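You operate a simulated robot arm through the tools that you are given. There is no shell and no other tool.

Carry out the task below with a simulated robot arm. There is one attempt and no reset: what you move stays moved.

## Task
Put things in order on the top of the rework table. At the end: the red brush stands where the black small blue-handled purple-striped breaker stood; the teal rubbing pad is on the white unloading tray; the black small blue-handled purple-striped breaker is on the lane board; the orange dressing block stands where the red brush stood; whatever was shut is shut again. Leave all else as you found it, and nothing knocked over. Set down upright: small blue-handled purple-striped breaker.

Only the result counts: the job must be done as asked and must still hold three seconds after the hand-in. Knocking over, shifting, dropping, spilling or breaking anything else fails it.

## Robot
A 6-joint arm with a two-finger gripper, fixed in place. Base frame: the origin is at the foot of the arm, x ahead of it, y to its left, z up; the work surface is at about z = 850. Lengths are in mm, angles in degrees, forces in N, time in s.
With the tool pointing down near the work surface it reaches from about 140 to 680 mm from the base axis. Its first joint turns from -66.0 to 66.0 degrees. Payload 2.45 kg.
The TCP is the grasp point between the finger pads, 30 mm short of the fingertips. In the tool frame z runs along the fingers and y along their closing line. The gripper opens to 106 mm. The gripper's body begins 79 mm behind the TCP.
Orientation is that of the tool frame in the base frame, as a unit quaternion [x, y, z, w]. With the fingers straight down and closing along the base's y, the tool's x points along the base's -x, its y along +y and its z along -z.

## Interface
- The arm moves only by the tool nudge_tool. Its argument "steps" is a list of rows, each a list of 7 numbers: the shift along the tool's x, y, z in m, then the turn, a rotation vector about the tool's x, y, z in degrees, then the opening in per cent of the stroke, from 0 (shut) to 100 (fully open). In form: [[x, y, z, rx, ry, rz, grip], ...]. A call has 1 to 20 rows; each row shifts and turns the commanded pose from where the row before left it, along the tool's axes as they then stand. Each row takes 0.2 s and may step no farther than 50 mm and 8.6 degrees from the row before; otherwise, or with a gripper value out of range, the whole call is refused. A pose out of reach is approached as far as the arm can. The call stops where the force on the tool passes 40 N (or 10 N more than at its start, if that is more) or the arm is blocked; 0.2 s more then pass. Each finger travels about 153 mm/s and halts on what it meets, pressing with about 31 N; the grip force reading is that of the motor and also rises with nothing between the fingers. The clock runs only during rows and for 0.2 s after the last one: add rows that do not move to give the fingers time. The reply holds the time, the measured pose of the TCP, the force on the tool along the base axes, the opening and the grip force, in the units named above and with some noise, with the torque about the TCP (base axes, N m) and any sound that the robot's microphone picked up.
- Cameras (640 x 400 px; columns grow to the right, rows downward): "scene" is fixed at [78.2, 441.6, 1399.6]; the picture's right is [-0.46, -0.89, 0.00], its down [-0.55, 0.28, -0.79] and it looks along [0.70, -0.36, -0.61] (base axes); focal length 334 px, centre (320, 200). "wrist" rides on the gripper at [76, -2, -106] in the tool frame; the picture's right is [0.02, 1.00, 0.00], its down [-0.78, 0.02, -0.62] and it looks along [-0.62, 0.01, 0.78] (tool axes); focal length 247 px, centre (320, 200). There is no depth. A picture from a camera that has moved, and an enlarged one, comes with that camera's place and axes in the base frame and with its lens.
- capture(camera): a new picture of that camera. No time passes.
- zoom(camera, box): a new picture of the part [left, top, right, bottom] of that camera's present view, enlarged. No time passes.
- close_job(): hands the job in; it is judged then, once.

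Places have to be worked out from the pictures, the camera data and where the tool is seen. Open the gripper and draw the arm clear of the work before you hand the job in, unless the task says otherwise.

The tools are called after ">>>" as a command line: name --pt "numbers of a row" for each row, then --argument value for the rest, lists and objects as JSON in quotes. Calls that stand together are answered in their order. nudge_tool: Moves the arm, as the interface text tells. Its arguments: {"type":"object","properties":{"steps":{"type":"array","items":{"type":"array","items":{"type":"number"}}}},"required":["steps"]} The other tools are called the same way: capture (camera) takes a picture; zoom (camera, box) takes an enlarged picture of a part of a camera's view; close_job () hands the job in.

At the start:

```text
clock: 0.0
eef_pos: [428.9, 63.6, 1183.9]
orientation: [-0.001, 1.0, -0.001, 0.001]
wrist_force: [0.3, 0.6, 0.0]
torque: [0.0, 0.03, 0.02]
gripper_width: 105.9
gripper_force: 0.1
```

scene: 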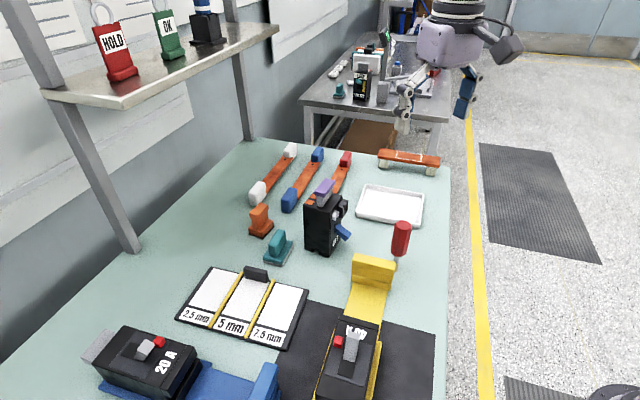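
wrist: 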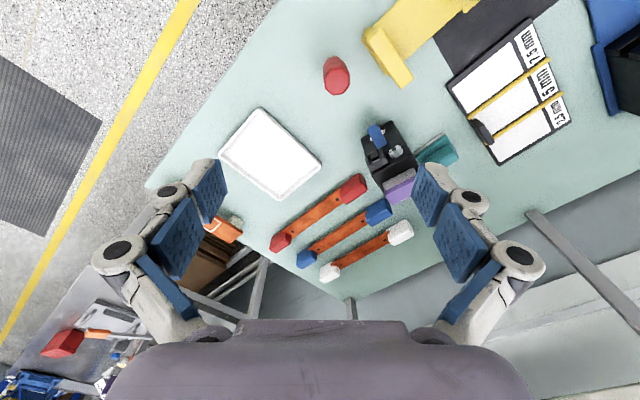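

I start by taking enlarged views of the workpieces to judge shapes and positions before moving.

>>> zoom --camera "scene" --box '[230, 140, 450, 280]'

>>> zoom --camera "scene" --box '[60, 240, 460, 400]'

>>> zoom --camera "wrist" --box '[200, 0, 640, 290]'

```text
2.86 times, centred on (340, 210) of scene
camera zoom: at [78.2, 441.6, 1399.6], right [-0.46, -0.89, 0.0], down [-0.55, 0.28, -0.79], along [0.7, -0.36, -0.61], focal length 953 px, centre (263, 171)
```

zoom: 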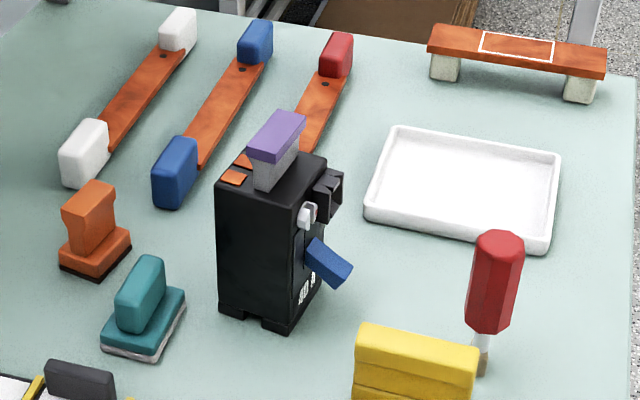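

```text
1.60 times, centred on (260, 320) of scene
camera zoom: at [78.2, 441.6, 1399.6], right [-0.46, -0.89, 0.0], down [-0.55, 0.28, -0.79], along [0.7, -0.36, -0.61], focal length 534 px, centre (416, 8)
```

zoom: 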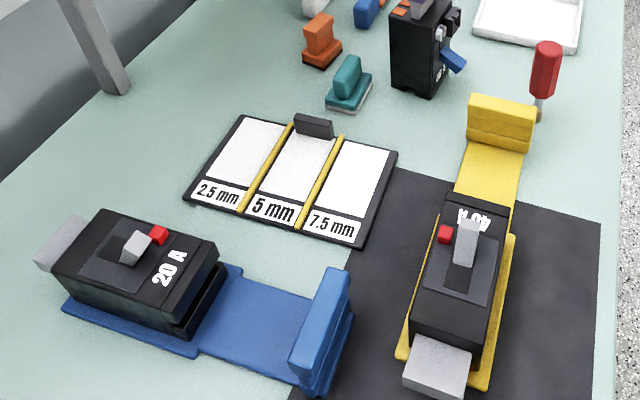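

```text
1.38 times, centred on (420, 145) of wrist
camera zoom: at [351.6, 63.6, 1292.0], right [-0.02, 1.0, 0.0], down [0.78, 0.02, 0.62], along [0.62, 0.01, -0.78], focal length 341 px, centre (182, 276)
```

zoom: 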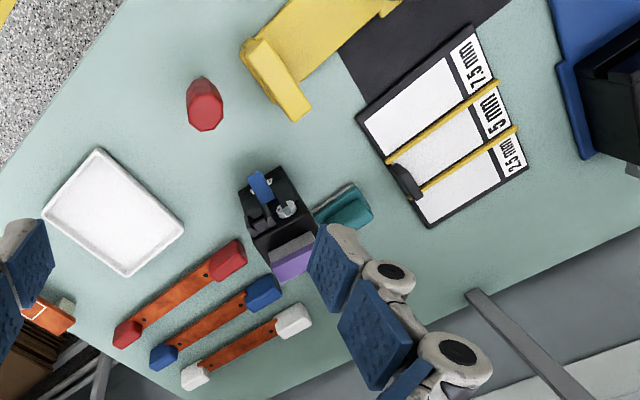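

The red brush looks to be near (418, 85), the breaker near (553, 187), the teal pad near (573, 290) and the orange block near (678, 292), with the tray near (601, -37) and the lane board near (480, 398). I move the arm back and left so the wrist camera gets a better view of them.

>>> nudge_tool --pt "0.025 0.035 -0.004 0 0 0 100" --pt "0.025 0.035 -0.004 0 0 0 100" --pt "0.025 0.035 -0.004 0 0 0 100" --pt "0.025 0.035 -0.004 0 0 0 100"

>>> capture --camera "wrist"

>>> capture --camera "scene"

```text
clock: 1.0
eef_pos: [329.0, 206.7, 1201.6]
orientation: [0.001, 1.0, 0.0, 0.001]
wrist_force: [-0.6, 1.0, 0.4]
torque: [-0.02, -0.02, 0.01]
gripper_width: 106.2
gripper_force: 0.0
```

```text
taken
camera wrist: at [252.5, 204.8, 1308.1], right [-0.02, 1.0, 0.0], down [0.78, 0.02, 0.62], along [0.62, 0.01, -0.78], focal length 247 px, centre (320, 200)
```

wrist: 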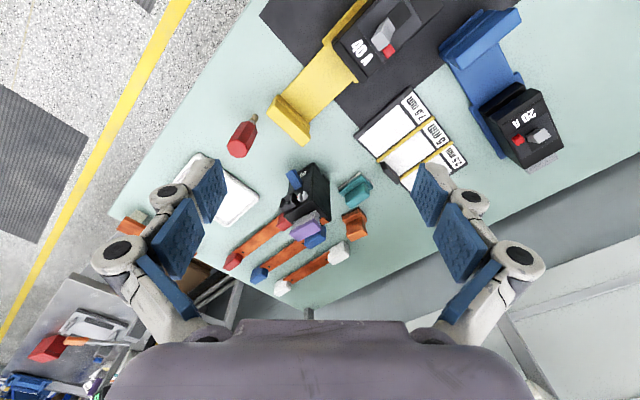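

```text
taken
```

scene: 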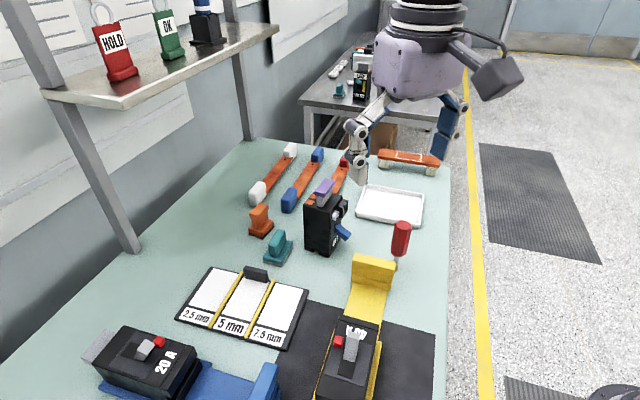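

The wrist view now shows the whole group. I enlarge it to measure footprints.

>>> zoom --camera "wrist" --box '[220, 90, 420, 300]'

>>> zoom --camera "wrist" --box '[260, 150, 400, 250]'

>>> zoom --camera "scene" --box '[240, 170, 360, 270]'

>>> zoom --camera "scene" --box '[360, 200, 450, 290]'

```text
1.90 times, centred on (320, 195) of wrist
camera zoom: at [252.5, 204.8, 1308.1], right [-0.02, 1.0, 0.0], down [0.78, 0.02, 0.62], along [0.62, 0.01, -0.78], focal length 470 px, centre (320, 210)
```

zoom: 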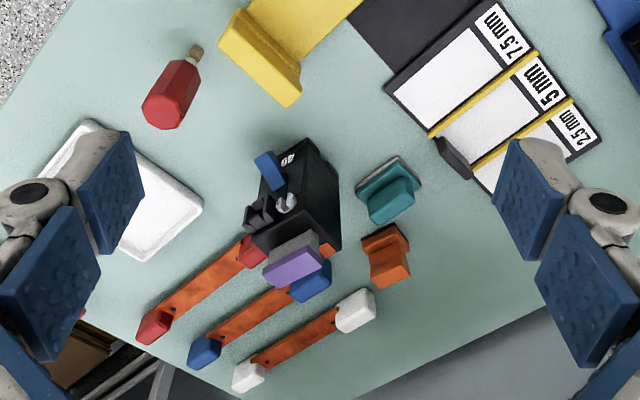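

```text
4.00 times, centred on (330, 200) of wrist
camera zoom: at [252.5, 204.8, 1308.1], right [-0.02, 1.0, 0.0], down [0.78, 0.02, 0.62], along [0.62, 0.01, -0.78], focal length 988 px, centre (280, 200)
```

zoom: 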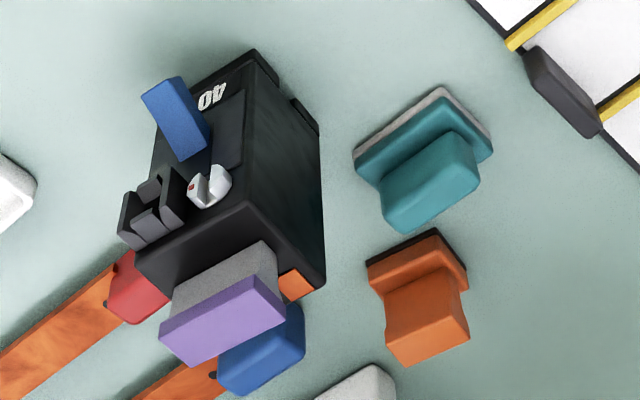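

```text
4.00 times, centred on (300, 220) of scene
camera zoom: at [78.2, 441.6, 1399.6], right [-0.46, -0.89, 0.0], down [-0.55, 0.28, -0.79], along [0.7, -0.36, -0.61], focal length 1335 px, centre (400, 120)
```

zoom: 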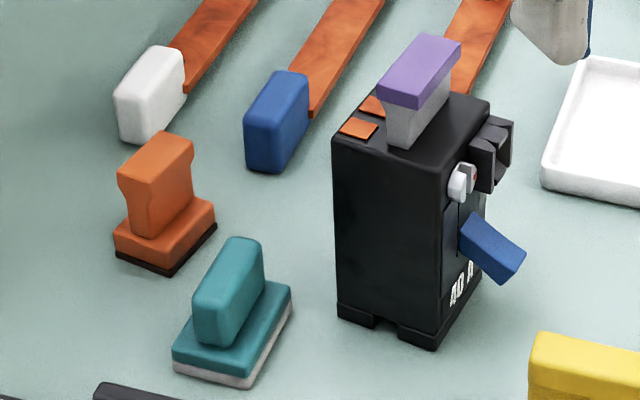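

```text
4.44 times, centred on (405, 245) of scene
camera zoom: at [78.2, 441.6, 1399.6], right [-0.46, -0.89, 0.0], down [-0.55, 0.28, -0.79], along [0.7, -0.36, -0.61], focal length 1483 px, centre (-58, 0)
```

zoom: 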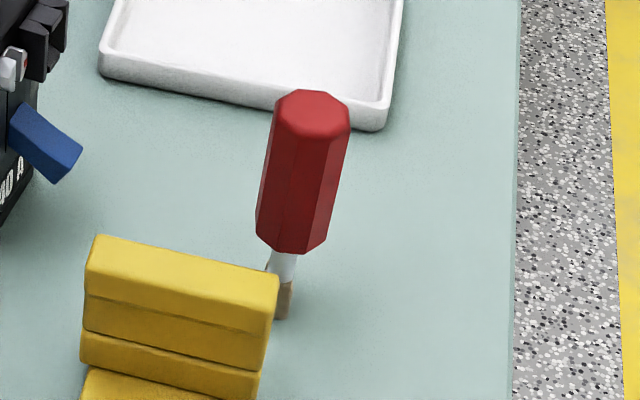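

From both cameras the breaker stands centred near (555, 188), with body top at z≈980, purple grip top at z≈1024, and yaw about 35° with its lever facing the robot. I turn the tool by 35° and hover above it for a closer look.

>>> nudge_tool --pt "0 0 0 0 0 -7 100" --pt "0 0 0 0 0 -7 100" --pt "0 0 0 0 0 -7 100" --pt "0 0 0 0 0 -7 100" --pt "0 0 0 0 0 -7 100" --pt "-0.0291 -0.0242 0.008 0 0 0 100" --pt "-0.0291 -0.0242 0.008 0 0 0 100" --pt "-0.0291 -0.0242 0.008 0 0 0 100" --pt "-0.0291 -0.0242 0.008 0 0 0 100" --pt "-0.0291 -0.0242 0.008 0 0 0 100" --pt "-0.0291 -0.0242 0.008 0 0 0 100"

>>> capture --camera "wrist"

>>> capture --camera "scene"

```text
clock: 3.4
eef_pos: [556.7, 185.2, 1152.1]
orientation: [-0.301, 0.954, 0.001, 0.0]
wrist_force: [-0.7, -1.1, 0.3]
torque: [0.01, 0.03, -0.04]
gripper_width: 105.8
gripper_force: 0.1
```

```text
taken
camera wrist: at [494.2, 140.3, 1259.8], right [-0.59, 0.81, 0.0], down [0.63, 0.46, 0.62], along [0.5, 0.37, -0.78], focal length 247 px, centre (320, 200)
```

wrist: 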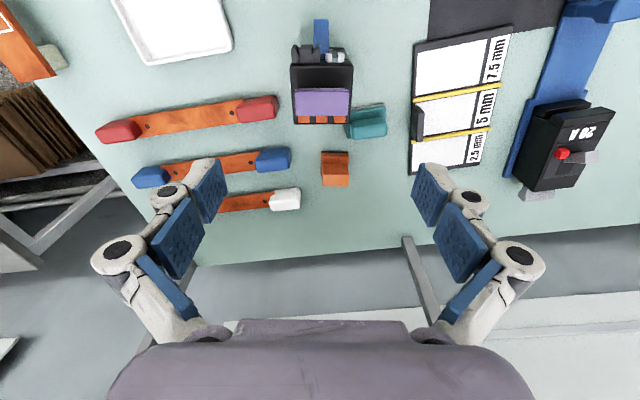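

```text
taken
```

scene: 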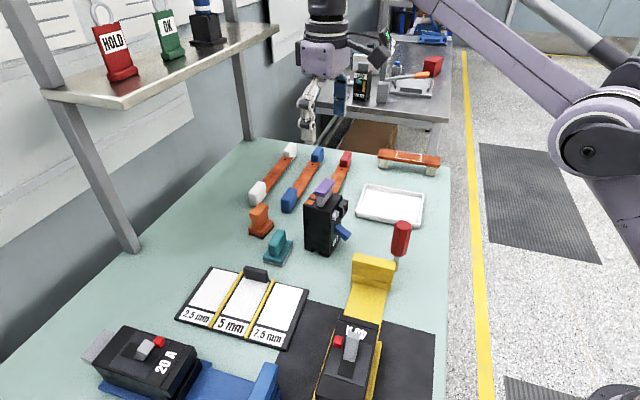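

The tool is aligned roughly with the breaker now. I zoom in to check its yaw and centre relative to the tool.

>>> zoom --camera "wrist" --box '[260, 10, 420, 210]'

>>> zoom --camera "wrist" --box '[280, 10, 370, 130]'

>>> zoom --camera "wrist" --box '[400, 10, 530, 190]'

```text
2.00 times, centred on (340, 110) of wrist
camera zoom: at [494.2, 140.3, 1259.8], right [-0.59, 0.81, 0.0], down [0.63, 0.46, 0.62], along [0.5, 0.37, -0.78], focal length 494 px, centre (280, 380)
```

zoom: 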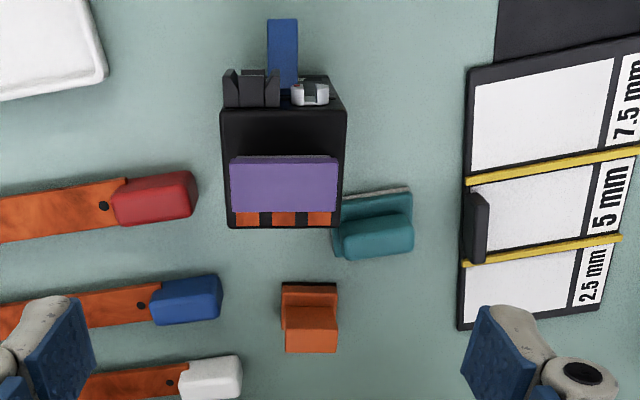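

```text
3.33 times, centred on (325, 70) of wrist
camera zoom: at [494.2, 140.3, 1259.8], right [-0.59, 0.81, 0.0], down [0.63, 0.46, 0.62], along [0.5, 0.37, -0.78], focal length 823 px, centre (303, 633)
```

zoom: 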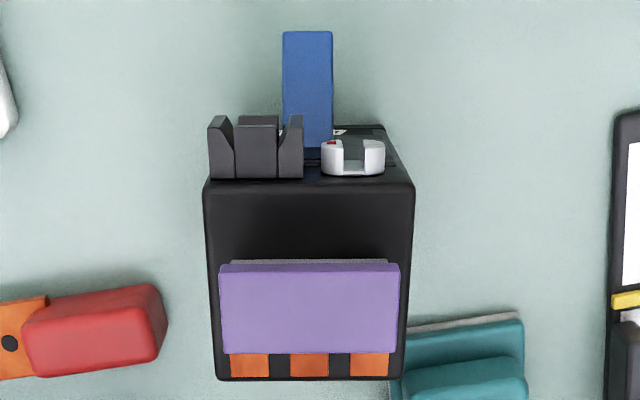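

```text
2.22 times, centred on (465, 100) of wrist
camera zoom: at [494.2, 140.3, 1259.8], right [-0.59, 0.81, 0.0], down [0.63, 0.46, 0.62], along [0.5, 0.37, -0.78], focal length 549 px, centre (-2, 422)
```

zoom: 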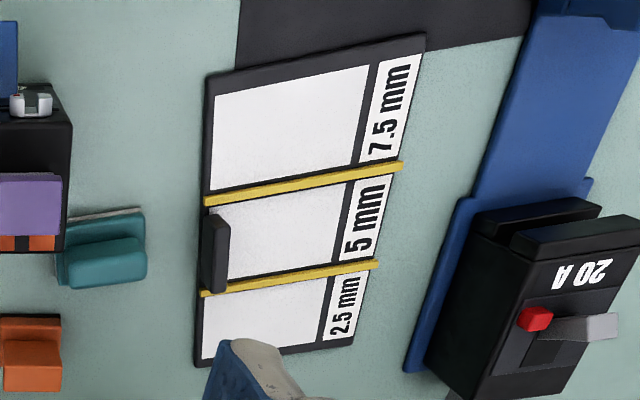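

The breaker's edges are aligned with the tool within about 1°; its body is about 63 × 60 mm, centred near (556.5, 188.7). I trim the position, turn one more degree, and descend partway.

>>> nudge_tool --pt "-0.0018 0.003 0.0 0 0 -1.0 100" --pt "0 0 0.035 0 0 0 100" --pt "0 0 0.035 0 0 0 100" --pt "0 0 0.025 0 0 0 100" --pt "0 0 0 0 0 0 100"

>>> capture --camera "wrist"

>>> zoom --camera "scene" --box '[240, 90, 440, 280]'

```text
clock: 4.6
eef_pos: [554.5, 188.5, 1057.7]
orientation: [-0.309, 0.951, 0.0, 0.001]
wrist_force: [0.6, -0.5, 0.0]
torque: [-0.02, 0.01, 0.0]
gripper_width: 106.0
gripper_force: 0.1
```

```text
taken
camera wrist: at [493.9, 143.1, 1164.4], right [-0.61, 0.8, 0.0], down [0.62, 0.47, 0.62], along [0.5, 0.38, -0.78], focal length 247 px, centre (320, 200)
```

wrist: 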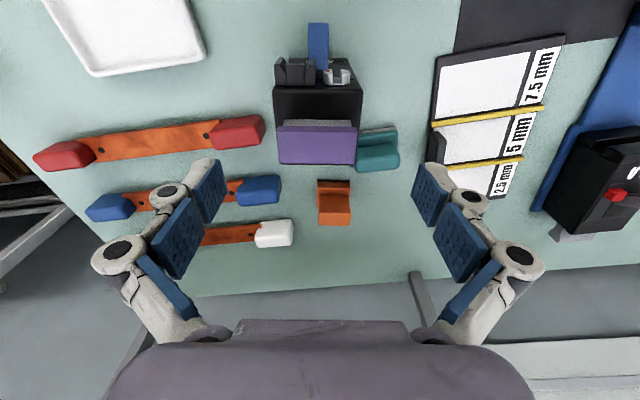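

```text
2.11 times, centred on (340, 185) of scene
camera zoom: at [78.2, 441.6, 1399.6], right [-0.46, -0.89, 0.0], down [-0.55, 0.28, -0.79], along [0.7, -0.36, -0.61], focal length 702 px, centre (278, 232)
```

zoom: 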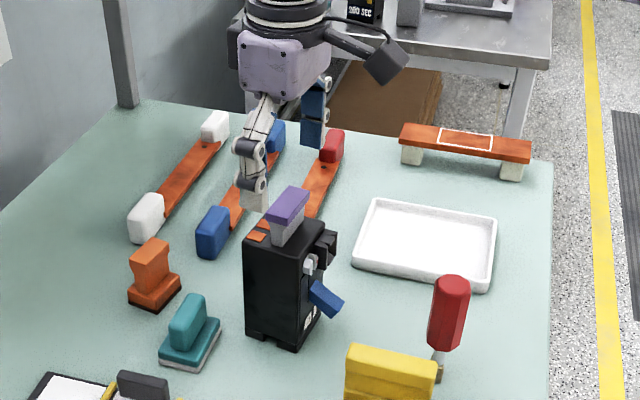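

The gripper straddles the breaker symmetrically. I descend to the body's upper part (TCP z≈965, palm clear of the purple grip) without closing yet.

>>> nudge_tool --pt "0 0 0.031 0 0 0 100" --pt "0 0 0.031 0 0 0 100" --pt "0 0 0.03 0 0 0 100" --pt "0 0 0 0 0 0 100"

>>> capture --camera "wrist"

>>> zoom --camera "scene" --box '[240, 90, 440, 280]'

```text
clock: 5.6
eef_pos: [556.4, 190.0, 965.5]
orientation: [-0.309, 0.951, 0.0, 0.001]
wrist_force: [-0.7, 0.6, 0.5]
torque: [0.02, -0.01, 0.03]
gripper_width: 106.0
gripper_force: 0.1
```

```text
taken
camera wrist: at [495.3, 143.5, 1072.6], right [-0.6, 0.8, 0.0], down [0.62, 0.47, 0.62], along [0.5, 0.38, -0.78], focal length 247 px, centre (320, 200)
```

wrist: 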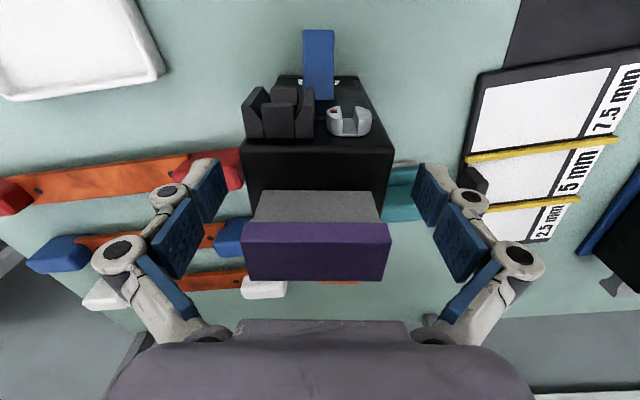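

```text
2.11 times, centred on (340, 185) of scene
camera zoom: at [78.2, 441.6, 1399.6], right [-0.46, -0.89, 0.0], down [-0.55, 0.28, -0.79], along [0.7, -0.36, -0.61], focal length 702 px, centre (278, 232)
```

zoom: 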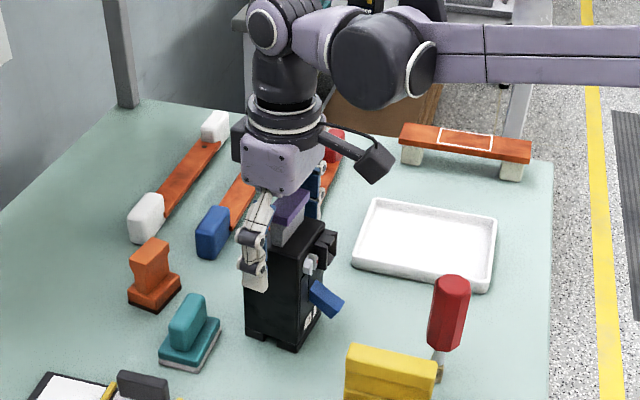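

The fingers straddle the body with the palm above the purple grip. I close onto the side faces.

>>> nudge_tool --pt "0 0 0 0 0 0 40" --pt "0 0 0 0 0 0 20" --pt "0 0 0 0 0 0 20"

>>> capture --camera "wrist"

>>> zoom --camera "scene" --box '[240, 90, 440, 280]'

```text
clock: 6.4
eef_pos: [556.8, 188.2, 966.2]
orientation: [-0.309, 0.951, 0.0, 0.001]
wrist_force: [1.8, -4.1, 8.0]
torque: [-0.12, 0.11, 0.04]
gripper_width: 65.7
gripper_force: 30.4
```

```text
taken
camera wrist: at [495.3, 143.1, 1073.3], right [-0.6, 0.8, 0.0], down [0.62, 0.47, 0.62], along [0.5, 0.38, -0.78], focal length 247 px, centre (320, 200)
```

wrist: 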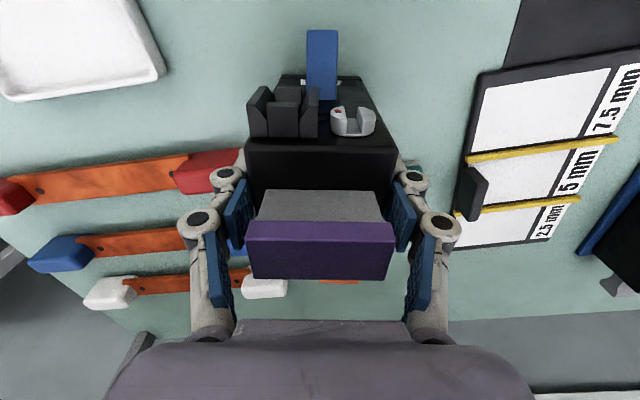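

```text
2.11 times, centred on (340, 185) of scene
camera zoom: at [78.1, 441.5, 1399.7], right [-0.46, -0.89, 0.0], down [-0.55, 0.28, -0.79], along [0.7, -0.36, -0.61], focal length 702 px, centre (278, 232)
```

zoom: 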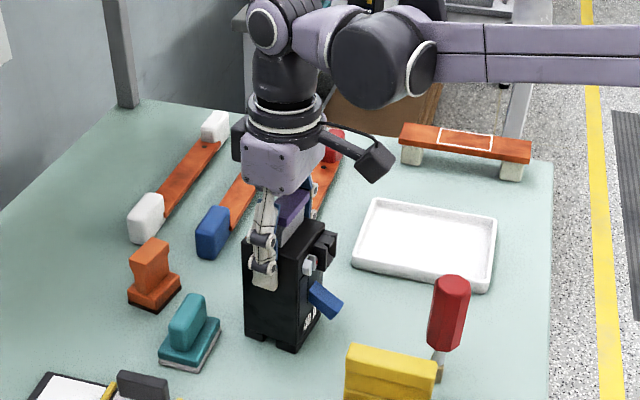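

The gripper holds the 65.7 mm wide body at about 30 N; it slid about 2–3 mm to centre, so the original spot is about (558, 186.5). I lift it gently and check.

>>> nudge_tool --pt "0 0 -0.005 0 0 0 20" --pt "0 0 -0.01 0 0 0 20" --pt "0 0 -0.02 0 0 0 20" --pt "0 0 0 0 0 0 20"

>>> capture --camera "wrist"

>>> zoom --camera "scene" --box '[240, 90, 440, 280]'

```text
clock: 7.4
eef_pos: [555.4, 190.0, 999.3]
orientation: [-0.309, 0.951, 0.0, 0.0]
wrist_force: [-0.7, -0.3, -5.4]
torque: [0.0, 0.02, 0.03]
gripper_width: 65.7
gripper_force: 30.5
```

```text
taken
camera wrist: at [493.6, 143.7, 1107.7], right [-0.6, 0.8, 0.0], down [0.62, 0.47, 0.62], along [0.5, 0.38, -0.78], focal length 247 px, centre (320, 200)
```

wrist: 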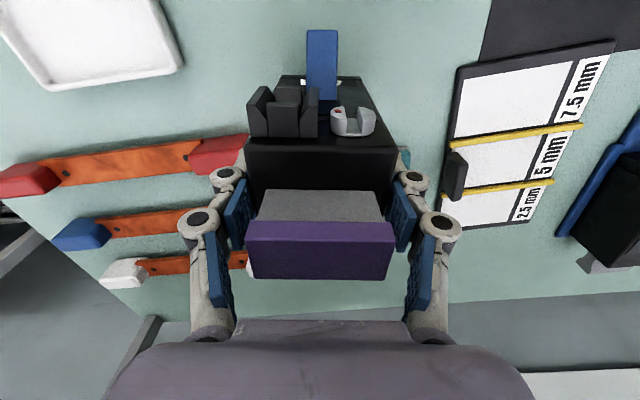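

```text
2.11 times, centred on (340, 185) of scene
camera zoom: at [78.3, 441.7, 1399.6], right [-0.46, -0.89, 0.0], down [-0.55, 0.28, -0.79], along [0.7, -0.36, -0.61], focal length 702 px, centre (278, 232)
```

zoom: 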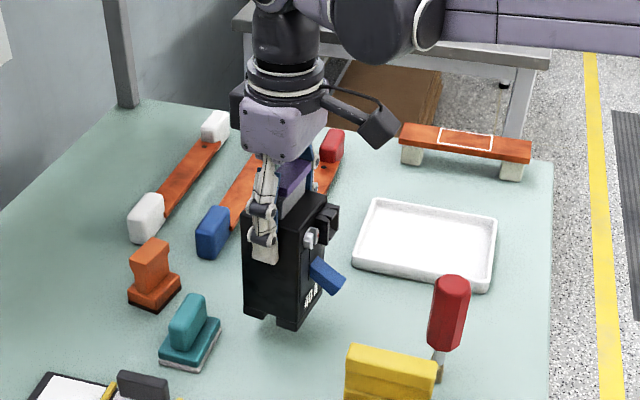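

The breaker is held firmly (about 5 N weight). I raise it clear, turn 10.5° to square it with the lane, and carry it over the 7.5 mm lane centre near (436, 342).

>>> nudge_tool --pt "0 0 -0.04 0 0 0 20" --pt "0 0 -0.04 0 0 0 20" --pt "0 0 0 0 0 -5.25 20" --pt "0 0 0 0 0 -5.25 20" --pt "-0.0056 0.0385 0 0 0 0 20" --pt "-0.0056 0.0385 0 0 0 0 20" --pt "-0.0056 0.0385 0 0 0 0 20" --pt "-0.0056 0.0385 0 0 0 0 20" --pt "-0.0056 0.0385 0 0 0 0 20" --pt "0 0 0 0 0 0 20"

>>> capture --camera "wrist"

>>> zoom --camera "scene" --box '[120, 150, 420, 350]'

```text
clock: 9.6
eef_pos: [432.4, 342.3, 1082.0]
orientation: [-0.395, 0.919, -0.001, 0.0]
wrist_force: [-0.1, -1.0, -4.9]
torque: [0.01, -0.04, 0.02]
gripper_width: 65.4
gripper_force: 30.6
```

```text
taken
camera wrist: at [381.6, 286.4, 1189.2], right [-0.74, 0.67, 0.0], down [0.53, 0.58, 0.62], along [0.42, 0.46, -0.78], focal length 247 px, centre (320, 200)
```

wrist: 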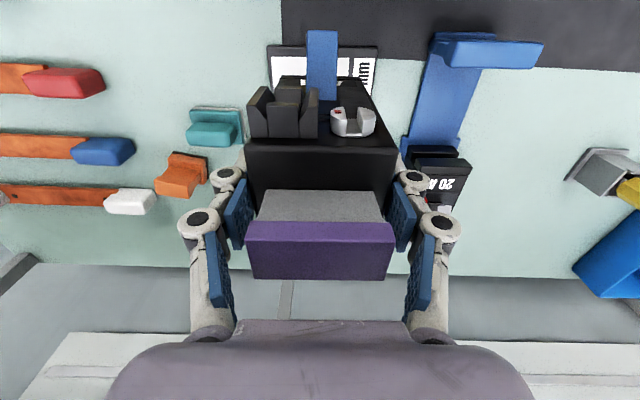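

```text
2.00 times, centred on (270, 250) of scene
camera zoom: at [78.2, 441.7, 1399.6], right [-0.46, -0.89, 0.0], down [-0.55, 0.28, -0.79], along [0.7, -0.36, -0.61], focal length 667 px, centre (420, 100)
```

zoom: 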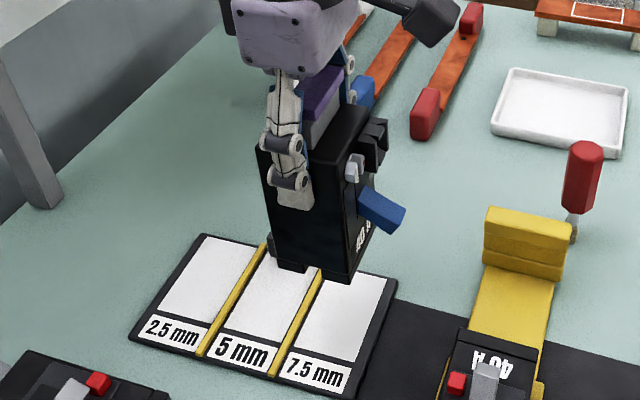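

Held over the lane now. I zoom in on the lane board's visible portions to verify alignment before lowering.

>>> zoom --camera "wrist" --box '[230, 20, 420, 130]'

>>> zoom --camera "scene" --box '[180, 230, 330, 360]'

```text
3.37 times, centred on (325, 75) of wrist
camera zoom: at [381.6, 286.4, 1189.2], right [-0.74, 0.67, 0.0], down [0.53, 0.58, 0.62], along [0.42, 0.46, -0.78], focal length 832 px, centre (303, 621)
```

zoom: 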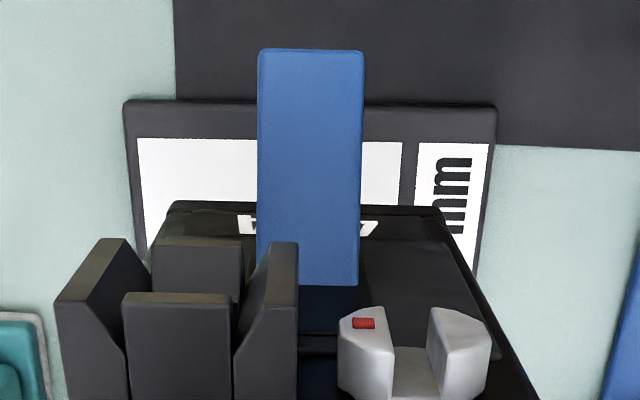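

```text
3.08 times, centred on (255, 295) of scene
camera zoom: at [78.2, 441.7, 1399.6], right [-0.46, -0.89, 0.0], down [-0.55, 0.28, -0.79], along [0.7, -0.36, -0.61], focal length 1027 px, centre (520, -92)
```

zoom: 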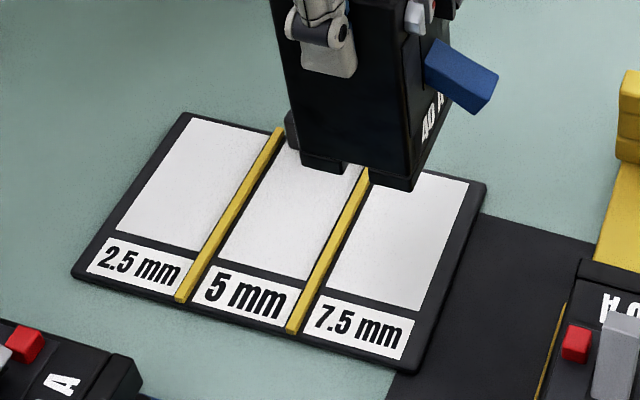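

The board edge and the breaker's front edge are parallel, and the breaker will land between the board's outer edge (≈9 mm inside) and the yellow rail (≈5 mm clear). I lower most of the way.

>>> nudge_tool --pt "0 0 0.04 0 0 0 20" --pt "0 0 0.035 0 0 0 20" --pt "0 0 0.02 0 0 0 20" --pt "0 0 0 0 0 0 20"

>>> zoom --camera "wrist" --box '[200, 0, 440, 150]'

>>> zoom --camera "scene" --box '[180, 200, 360, 360]'

```text
clock: 10.6
eef_pos: [432.5, 341.0, 985.1]
orientation: [-0.395, 0.919, -0.001, 0.0]
wrist_force: [0.0, 0.9, -4.4]
torque: [0.0, 0.04, 0.0]
gripper_width: 65.5
gripper_force: 30.9
```

```text
2.67 times, centred on (320, 75) of wrist
camera zoom: at [381.8, 285.5, 1092.3], right [-0.74, 0.67, 0.0], down [0.53, 0.58, 0.62], along [0.42, 0.46, -0.78], focal length 659 px, centre (320, 533)
```

zoom: 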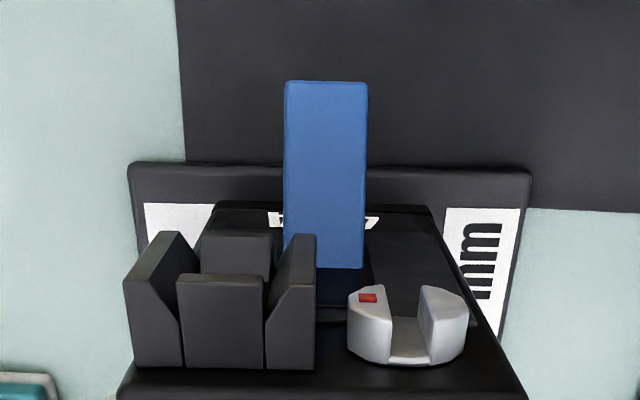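

```text
2.50 times, centred on (270, 280) of scene
camera zoom: at [78.2, 441.7, 1399.6], right [-0.46, -0.89, 0.0], down [-0.55, 0.28, -0.79], along [0.7, -0.36, -0.61], focal length 834 px, centre (445, 0)
```

zoom: 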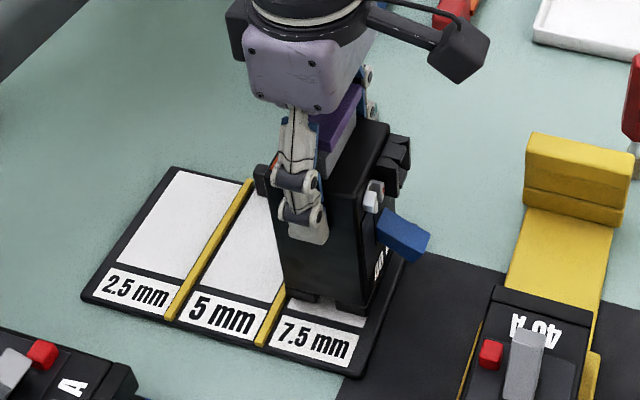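

Clear of the rail by several mm. I lower in small increments and watch for contact force.

>>> nudge_tool --pt "0 0 0.003 0 0 0 20" --pt "0 0 0.003 0 0 0 20" --pt "0 0 0.002 0 0 0 20" --pt "0 0 0 0 0 0 20"

>>> zoom --camera "scene" --box '[220, 220, 320, 340]'

```text
clock: 11.6
eef_pos: [435.8, 342.5, 977.3]
orientation: [-0.395, 0.919, -0.001, 0.001]
wrist_force: [0.6, -1.0, -5.1]
torque: [0.02, -0.05, -0.01]
gripper_width: 65.6
gripper_force: 30.8
```

```text
3.33 times, centred on (270, 280) of scene
camera zoom: at [78.2, 441.7, 1399.6], right [-0.46, -0.89, 0.0], down [-0.55, 0.28, -0.79], along [0.7, -0.36, -0.61], focal length 1112 px, centre (487, -67)
```

zoom: 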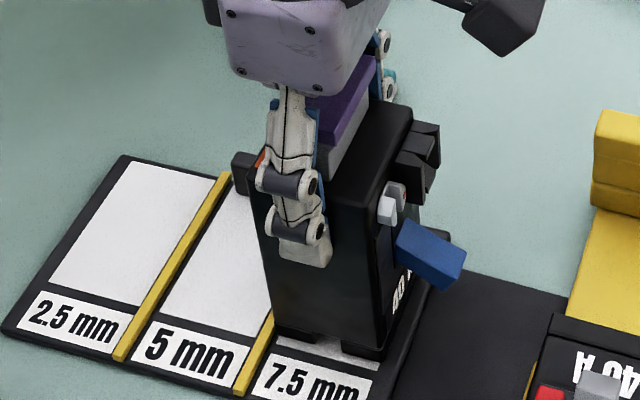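

No contact yet at z=977. I continue in 1.5 mm steps.

>>> nudge_tool --pt "0 0 0.0015 0 0 0 20" --pt "0 0 0.0015 0 0 0 20" --pt "0 0 0.001 0 0 0 20"

```text
clock: 12.4
eef_pos: [434.8, 341.8, 974.3]
orientation: [-0.395, 0.919, 0.0, 0.0]
wrist_force: [-0.6, 0.0, -4.1]
torque: [-0.01, -0.04, 0.04]
gripper_width: 65.4
gripper_force: 31.3
```

Still hanging freely (about −4 to −5 N). I continue with 1 mm steps.

>>> nudge_tool --pt "0 0 0.001 0 0 0 20" --pt "0 0 0.001 0 0 0 20"

```text
clock: 13.0
eef_pos: [434.3, 341.2, 973.8]
orientation: [-0.394, 0.919, 0.0, 0.002]
wrist_force: [3.0, 5.0, 21.9]
torque: [0.17, -0.08, 0.07]
gripper_width: 66.2
gripper_force: 31.5
```

Contact: +22 N at TCP z≈973. I check the picture before releasing.

>>> zoom --camera "scene" --box '[220, 220, 320, 340]'

>>> zoom --camera "wrist" --box '[200, 0, 440, 150]'

```text
3.33 times, centred on (270, 280) of scene
camera zoom: at [77.9, 441.5, 1399.7], right [-0.46, -0.89, 0.0], down [-0.55, 0.28, -0.79], along [0.7, -0.36, -0.61], focal length 1112 px, centre (487, -67)
```

zoom: 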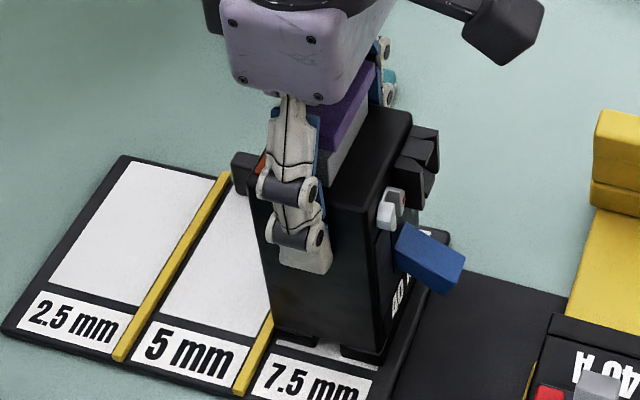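

```text
2.67 times, centred on (320, 75) of wrist
camera zoom: at [382.7, 285.5, 1080.1], right [-0.74, 0.67, 0.0], down [0.53, 0.58, 0.62], along [0.42, 0.46, -0.78], focal length 659 px, centre (320, 533)
```

zoom: 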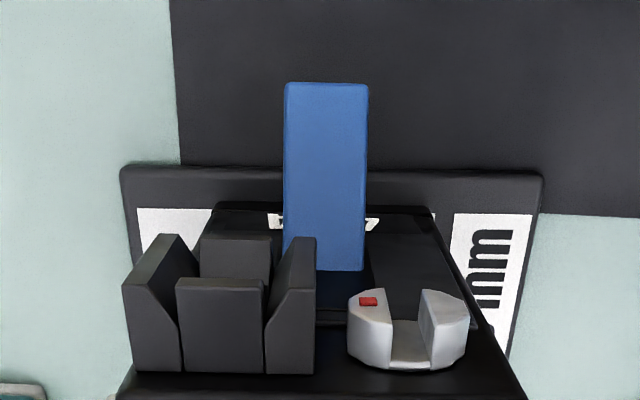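

Sitting flat on the 7.5 mm lane between rail and edge. I ease the pressure slightly and open the fingers.

>>> nudge_tool --pt "0 0 -0.0008 0 0 0 20" --pt "0 0 0 0 0 0 66" --pt "0 0 0 0 0 0 80" --pt "0 0 0 0 0 0 98" --pt "0 0 0 0 0 0 98"

>>> zoom --camera "scene" --box '[220, 220, 320, 340]'

>>> capture --camera "wrist"

```text
clock: 14.2
eef_pos: [434.6, 342.4, 972.3]
orientation: [-0.395, 0.919, 0.0, 0.001]
wrist_force: [0.2, 0.4, 1.1]
torque: [0.01, -0.01, 0.06]
gripper_width: 103.9
gripper_force: 0.0
```

```text
3.33 times, centred on (270, 280) of scene
camera zoom: at [78.2, 441.6, 1399.6], right [-0.46, -0.89, 0.0], down [-0.55, 0.28, -0.79], along [0.7, -0.36, -0.61], focal length 1112 px, centre (487, -67)
```

zoom: 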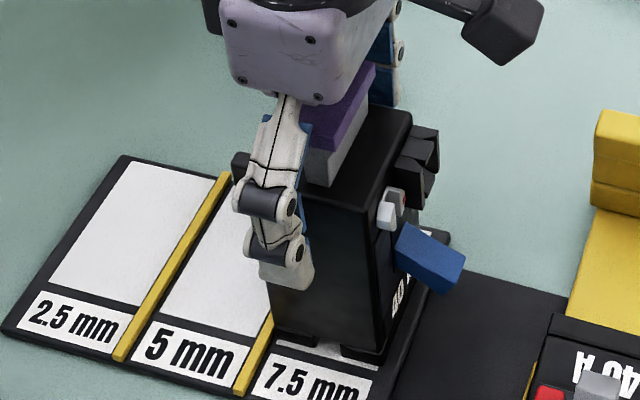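

```text
taken
camera wrist: at [382.6, 285.9, 1080.3], right [-0.74, 0.67, 0.0], down [0.53, 0.58, 0.62], along [0.42, 0.46, -0.78], focal length 247 px, centre (320, 200)
```

wrist: 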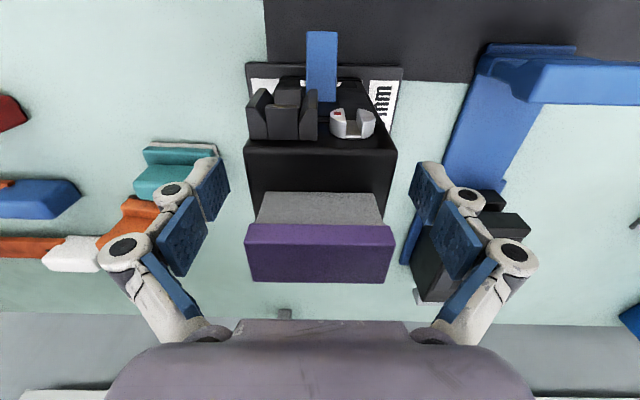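

The breaker stands free on the lane board. I lift straight up and move above the red brush to inspect it.

>>> nudge_tool --pt "0 0 -0.04 0 0 0 100" --pt "0 0 -0.04 0 0 0 100" --pt "0 0 -0.04 0 0 0 100" --pt "0 0 -0.038 0 0 0 100" --pt "0.0333 -0.027 0 0 0 0 100" --pt "0.0333 -0.027 0 0 0 0 100" --pt "0.0333 -0.027 0 0 0 0 100" --pt "0.0333 -0.027 0 0 0 0 100" --pt "0.0333 -0.027 0 0 0 0 100" --pt "0.0333 -0.027 0 0 0 0 100" --pt "0 0 0 0 0 0 100"

>>> capture --camera "wrist"

>>> capture --camera "scene"

```text
clock: 16.6
eef_pos: [411.8, 84.5, 1131.1]
orientation: [-0.395, 0.919, 0.0, 0.0]
wrist_force: [-1.0, 0.6, -0.3]
torque: [-0.01, -0.04, 0.0]
gripper_width: 106.1
gripper_force: 0.0
```

```text
taken
camera wrist: at [360.5, 29.3, 1238.4], right [-0.74, 0.67, 0.0], down [0.53, 0.58, 0.62], along [0.42, 0.46, -0.78], focal length 247 px, centre (320, 200)
```

wrist: 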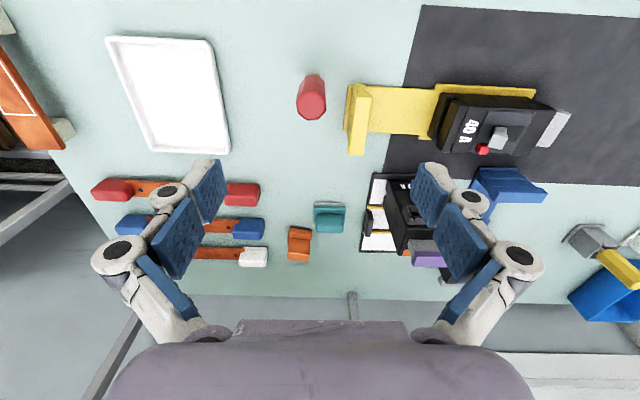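

```text
taken
```

scene: 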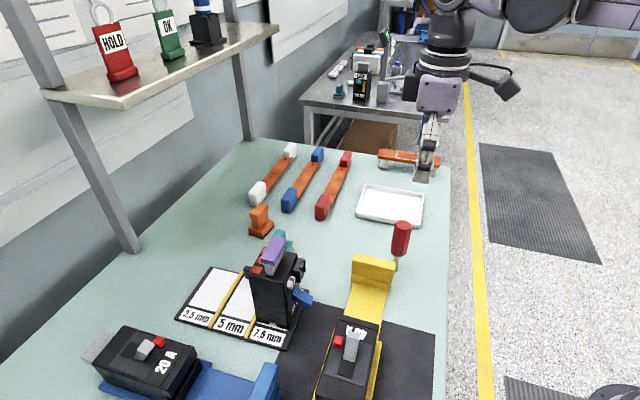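

The breaker stands upright on the lane board. I enlarge the brush and the yellow paddle next to it.

>>> zoom --camera "wrist" --box '[270, 50, 390, 170]'

>>> zoom --camera "scene" --box '[340, 210, 430, 290]'

>>> zoom --camera "scene" --box '[190, 210, 360, 360]'

```text
3.33 times, centred on (330, 110) of wrist
camera zoom: at [360.5, 29.3, 1238.4], right [-0.74, 0.67, 0.0], down [0.53, 0.58, 0.62], along [0.42, 0.46, -0.78], focal length 823 px, centre (287, 500)
```

zoom: 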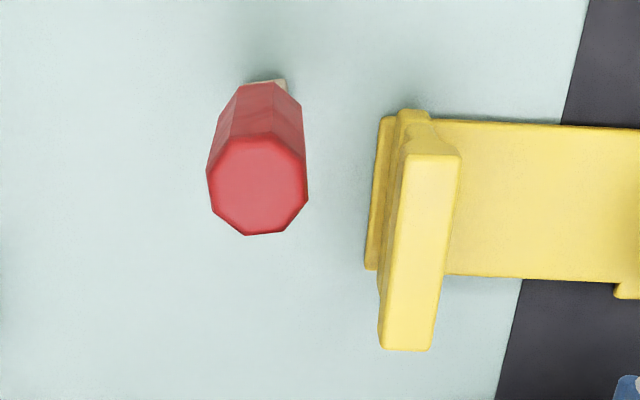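

```text
5.00 times, centred on (385, 250) of scene
camera zoom: at [78.2, 441.6, 1399.6], right [-0.46, -0.89, 0.0], down [-0.55, 0.28, -0.79], along [0.7, -0.36, -0.61], focal length 1668 px, centre (-5, -50)
```

zoom: 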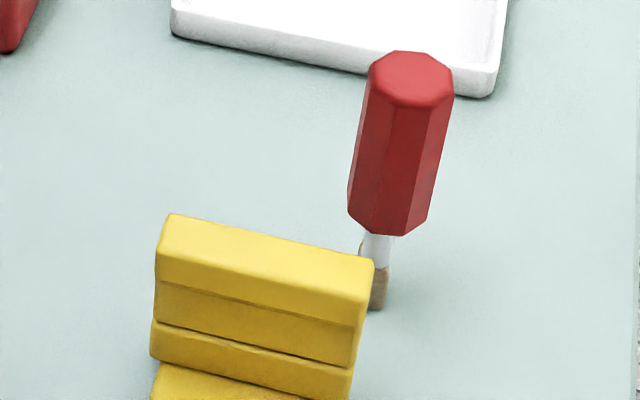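

```text
2.67 times, centred on (275, 285) of scene
camera zoom: at [78.2, 441.6, 1399.6], right [-0.46, -0.89, 0.0], down [-0.55, 0.28, -0.79], along [0.7, -0.36, -0.61], focal length 890 px, centre (440, -27)
```

zoom: 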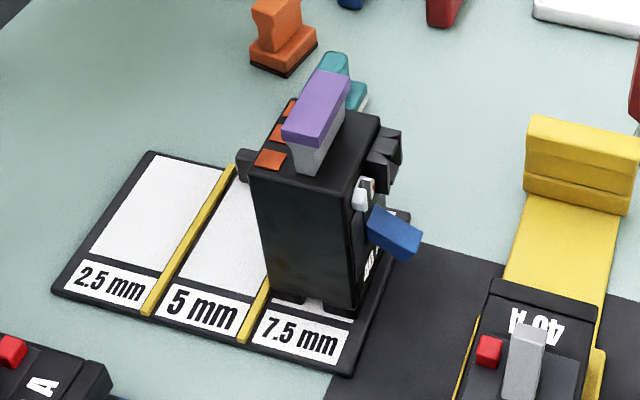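

The brush has an octagonal handle with flats facing the present closing direction, and it sits about 6 mm ahead and 9 mm to the tool's −y of the TCP axis. The yellow paddle face is about 50 mm from the brush axis, so a ~66 mm opening will clear it. I centre over it and descend partway to refine.

>>> nudge_tool --pt "-0.006 -0.009 0 0 0 0 62" --pt "0 0 0.03 0 0 0 62" --pt "0 0 0.03 0 0 0 62" --pt "0 0 0.02 0 0 0 62" --pt "0 0 0 0 0 0 62"

>>> capture --camera "wrist"

>>> zoom --camera "wrist" --box '[260, 40, 380, 160]'

>>> zoom --camera "scene" --box '[340, 150, 460, 290]'

```text
clock: 17.8
eef_pos: [424.7, 84.7, 1050.2]
orientation: [-0.395, 0.919, 0.0, 0.001]
wrist_force: [-1.3, -0.3, 0.4]
torque: [-0.01, 0.03, 0.01]
gripper_width: 65.4
gripper_force: 0.0
```

```text
taken
camera wrist: at [373.3, 28.8, 1157.3], right [-0.74, 0.67, 0.0], down [0.53, 0.58, 0.62], along [0.42, 0.46, -0.78], focal length 247 px, centre (320, 200)
```

wrist: 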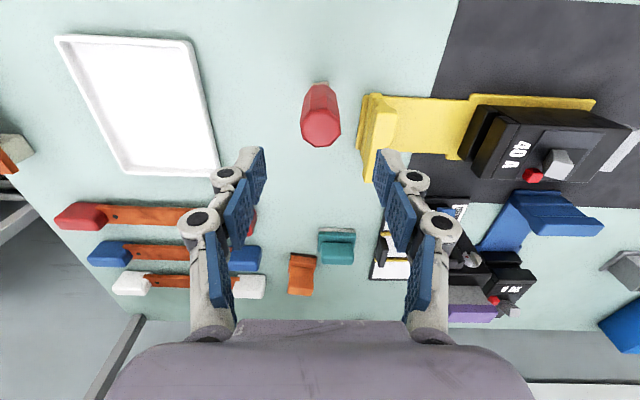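

```text
3.33 times, centred on (320, 100) of wrist
camera zoom: at [373.3, 28.8, 1157.3], right [-0.74, 0.67, 0.0], down [0.53, 0.58, 0.62], along [0.42, 0.46, -0.78], focal length 823 px, centre (320, 533)
```

zoom: 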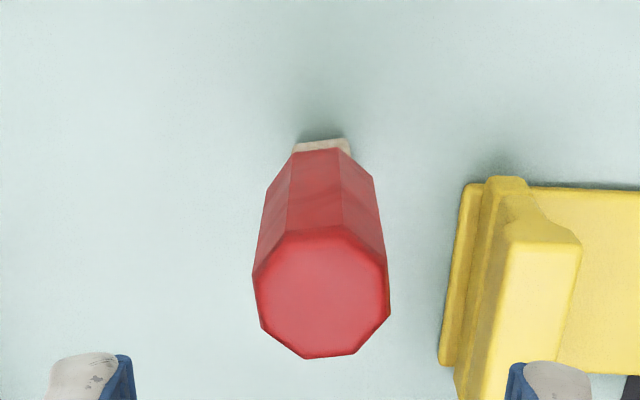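

```text
2.86 times, centred on (400, 220) of scene
camera zoom: at [78.2, 441.6, 1399.6], right [-0.46, -0.89, 0.0], down [-0.55, 0.28, -0.79], along [0.7, -0.36, -0.61], focal length 953 px, centre (91, 143)
```

zoom: 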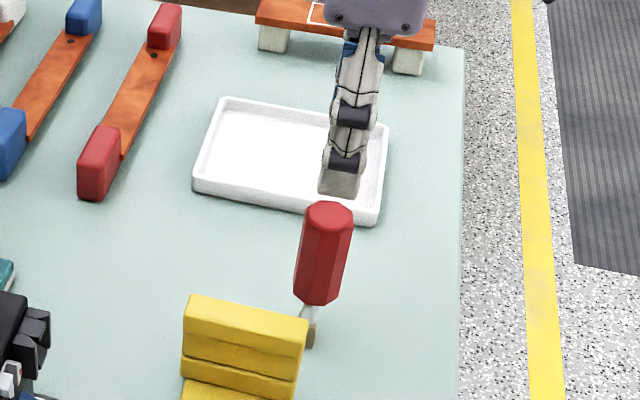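

The brush is now centred laterally to within about 0.3 mm, and about 3 mm behind the tool axis. I correct by 3 mm and descend so the fingers start straddling the handle.

>>> nudge_tool --pt "0.003 0 0 0 0 0 62" --pt "0 0 0.02 0 0 0 62" --pt "0 0 0.02 0 0 0 62" --pt "0 0 0 0 0 0 62"

>>> capture --camera "wrist"

>>> zoom --camera "wrist" --box '[230, 80, 410, 210]'

>>> zoom --camera "scene" --box '[340, 150, 460, 290]'

```text
clock: 18.8
eef_pos: [423.0, 81.8, 1010.3]
orientation: [-0.395, 0.919, 0.0, 0.001]
wrist_force: [-0.2, 0.2, -0.3]
torque: [-0.01, 0.03, 0.01]
gripper_width: 66.0
gripper_force: 0.1
```

```text
taken
camera wrist: at [371.0, 25.6, 1117.1], right [-0.74, 0.67, 0.0], down [0.53, 0.58, 0.62], along [0.42, 0.46, -0.78], focal length 247 px, centre (320, 200)
```

wrist: 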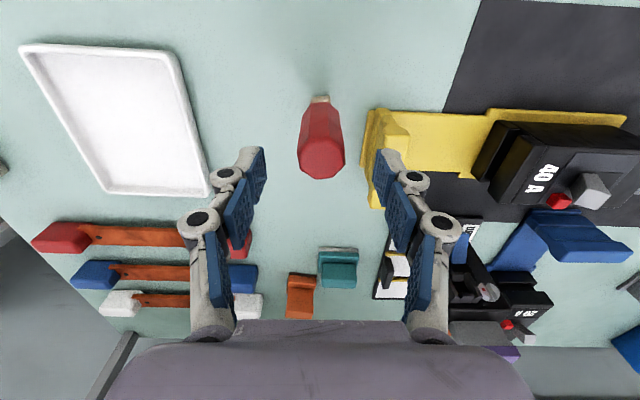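

```text
3.08 times, centred on (320, 145) of wrist
camera zoom: at [371.0, 25.6, 1117.1], right [-0.74, 0.67, 0.0], down [0.53, 0.58, 0.62], along [0.42, 0.46, -0.78], focal length 760 px, centre (320, 369)
```

zoom: 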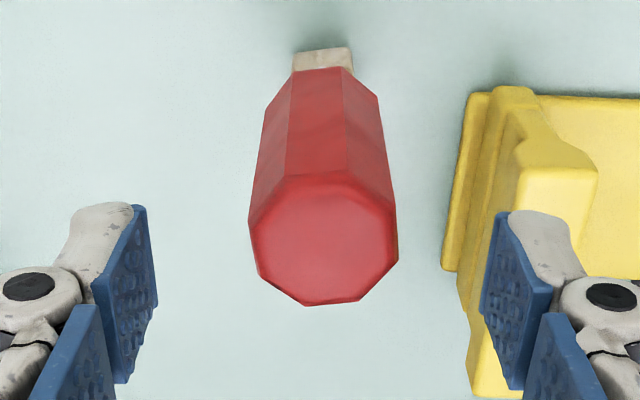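

```text
2.86 times, centred on (400, 220) of scene
camera zoom: at [78.2, 441.6, 1399.6], right [-0.46, -0.89, 0.0], down [-0.55, 0.28, -0.79], along [0.7, -0.36, -0.61], focal length 953 px, centre (91, 143)
```

zoom: 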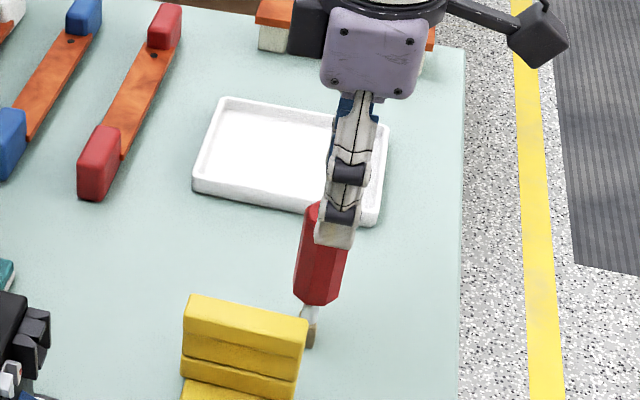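

Brush top now sits exactly on the tool axis in the image. I descend to grip height z≈952 and check.

>>> nudge_tool --pt "0 0 0.02 0 0 0 62" --pt "0 0 0.02 0 0 0 62" --pt "0 0 0.018 0 0 0 62" --pt "0 0 0 0 0 0 62"

>>> zoom --camera "wrist" --box '[210, 80, 430, 290]'

>>> zoom --camera "scene" --box '[340, 150, 460, 290]'

```text
clock: 19.8
eef_pos: [423.0, 82.0, 951.7]
orientation: [-0.395, 0.919, 0.0, 0.001]
wrist_force: [-0.8, -0.2, 0.1]
torque: [0.02, -0.01, -0.02]
gripper_width: 65.9
gripper_force: 0.0
```

```text
1.90 times, centred on (320, 185) of wrist
camera zoom: at [371.7, 26.2, 1059.5], right [-0.74, 0.67, 0.0], down [0.53, 0.58, 0.62], along [0.42, 0.46, -0.78], focal length 470 px, centre (320, 229)
```

zoom: 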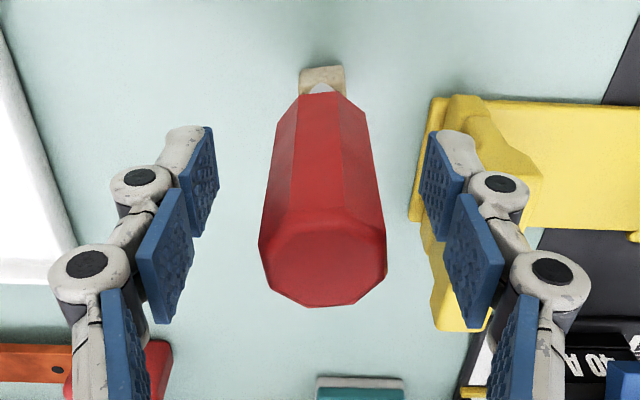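

```text
2.86 times, centred on (400, 220) of scene
camera zoom: at [78.2, 441.6, 1399.6], right [-0.46, -0.89, 0.0], down [-0.55, 0.28, -0.79], along [0.7, -0.36, -0.61], focal length 953 px, centre (91, 143)
```

zoom: 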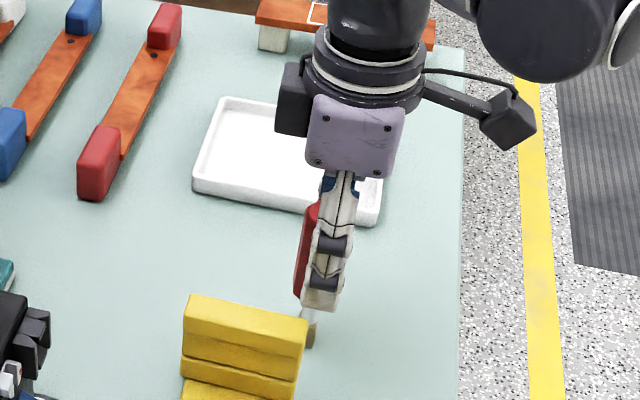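

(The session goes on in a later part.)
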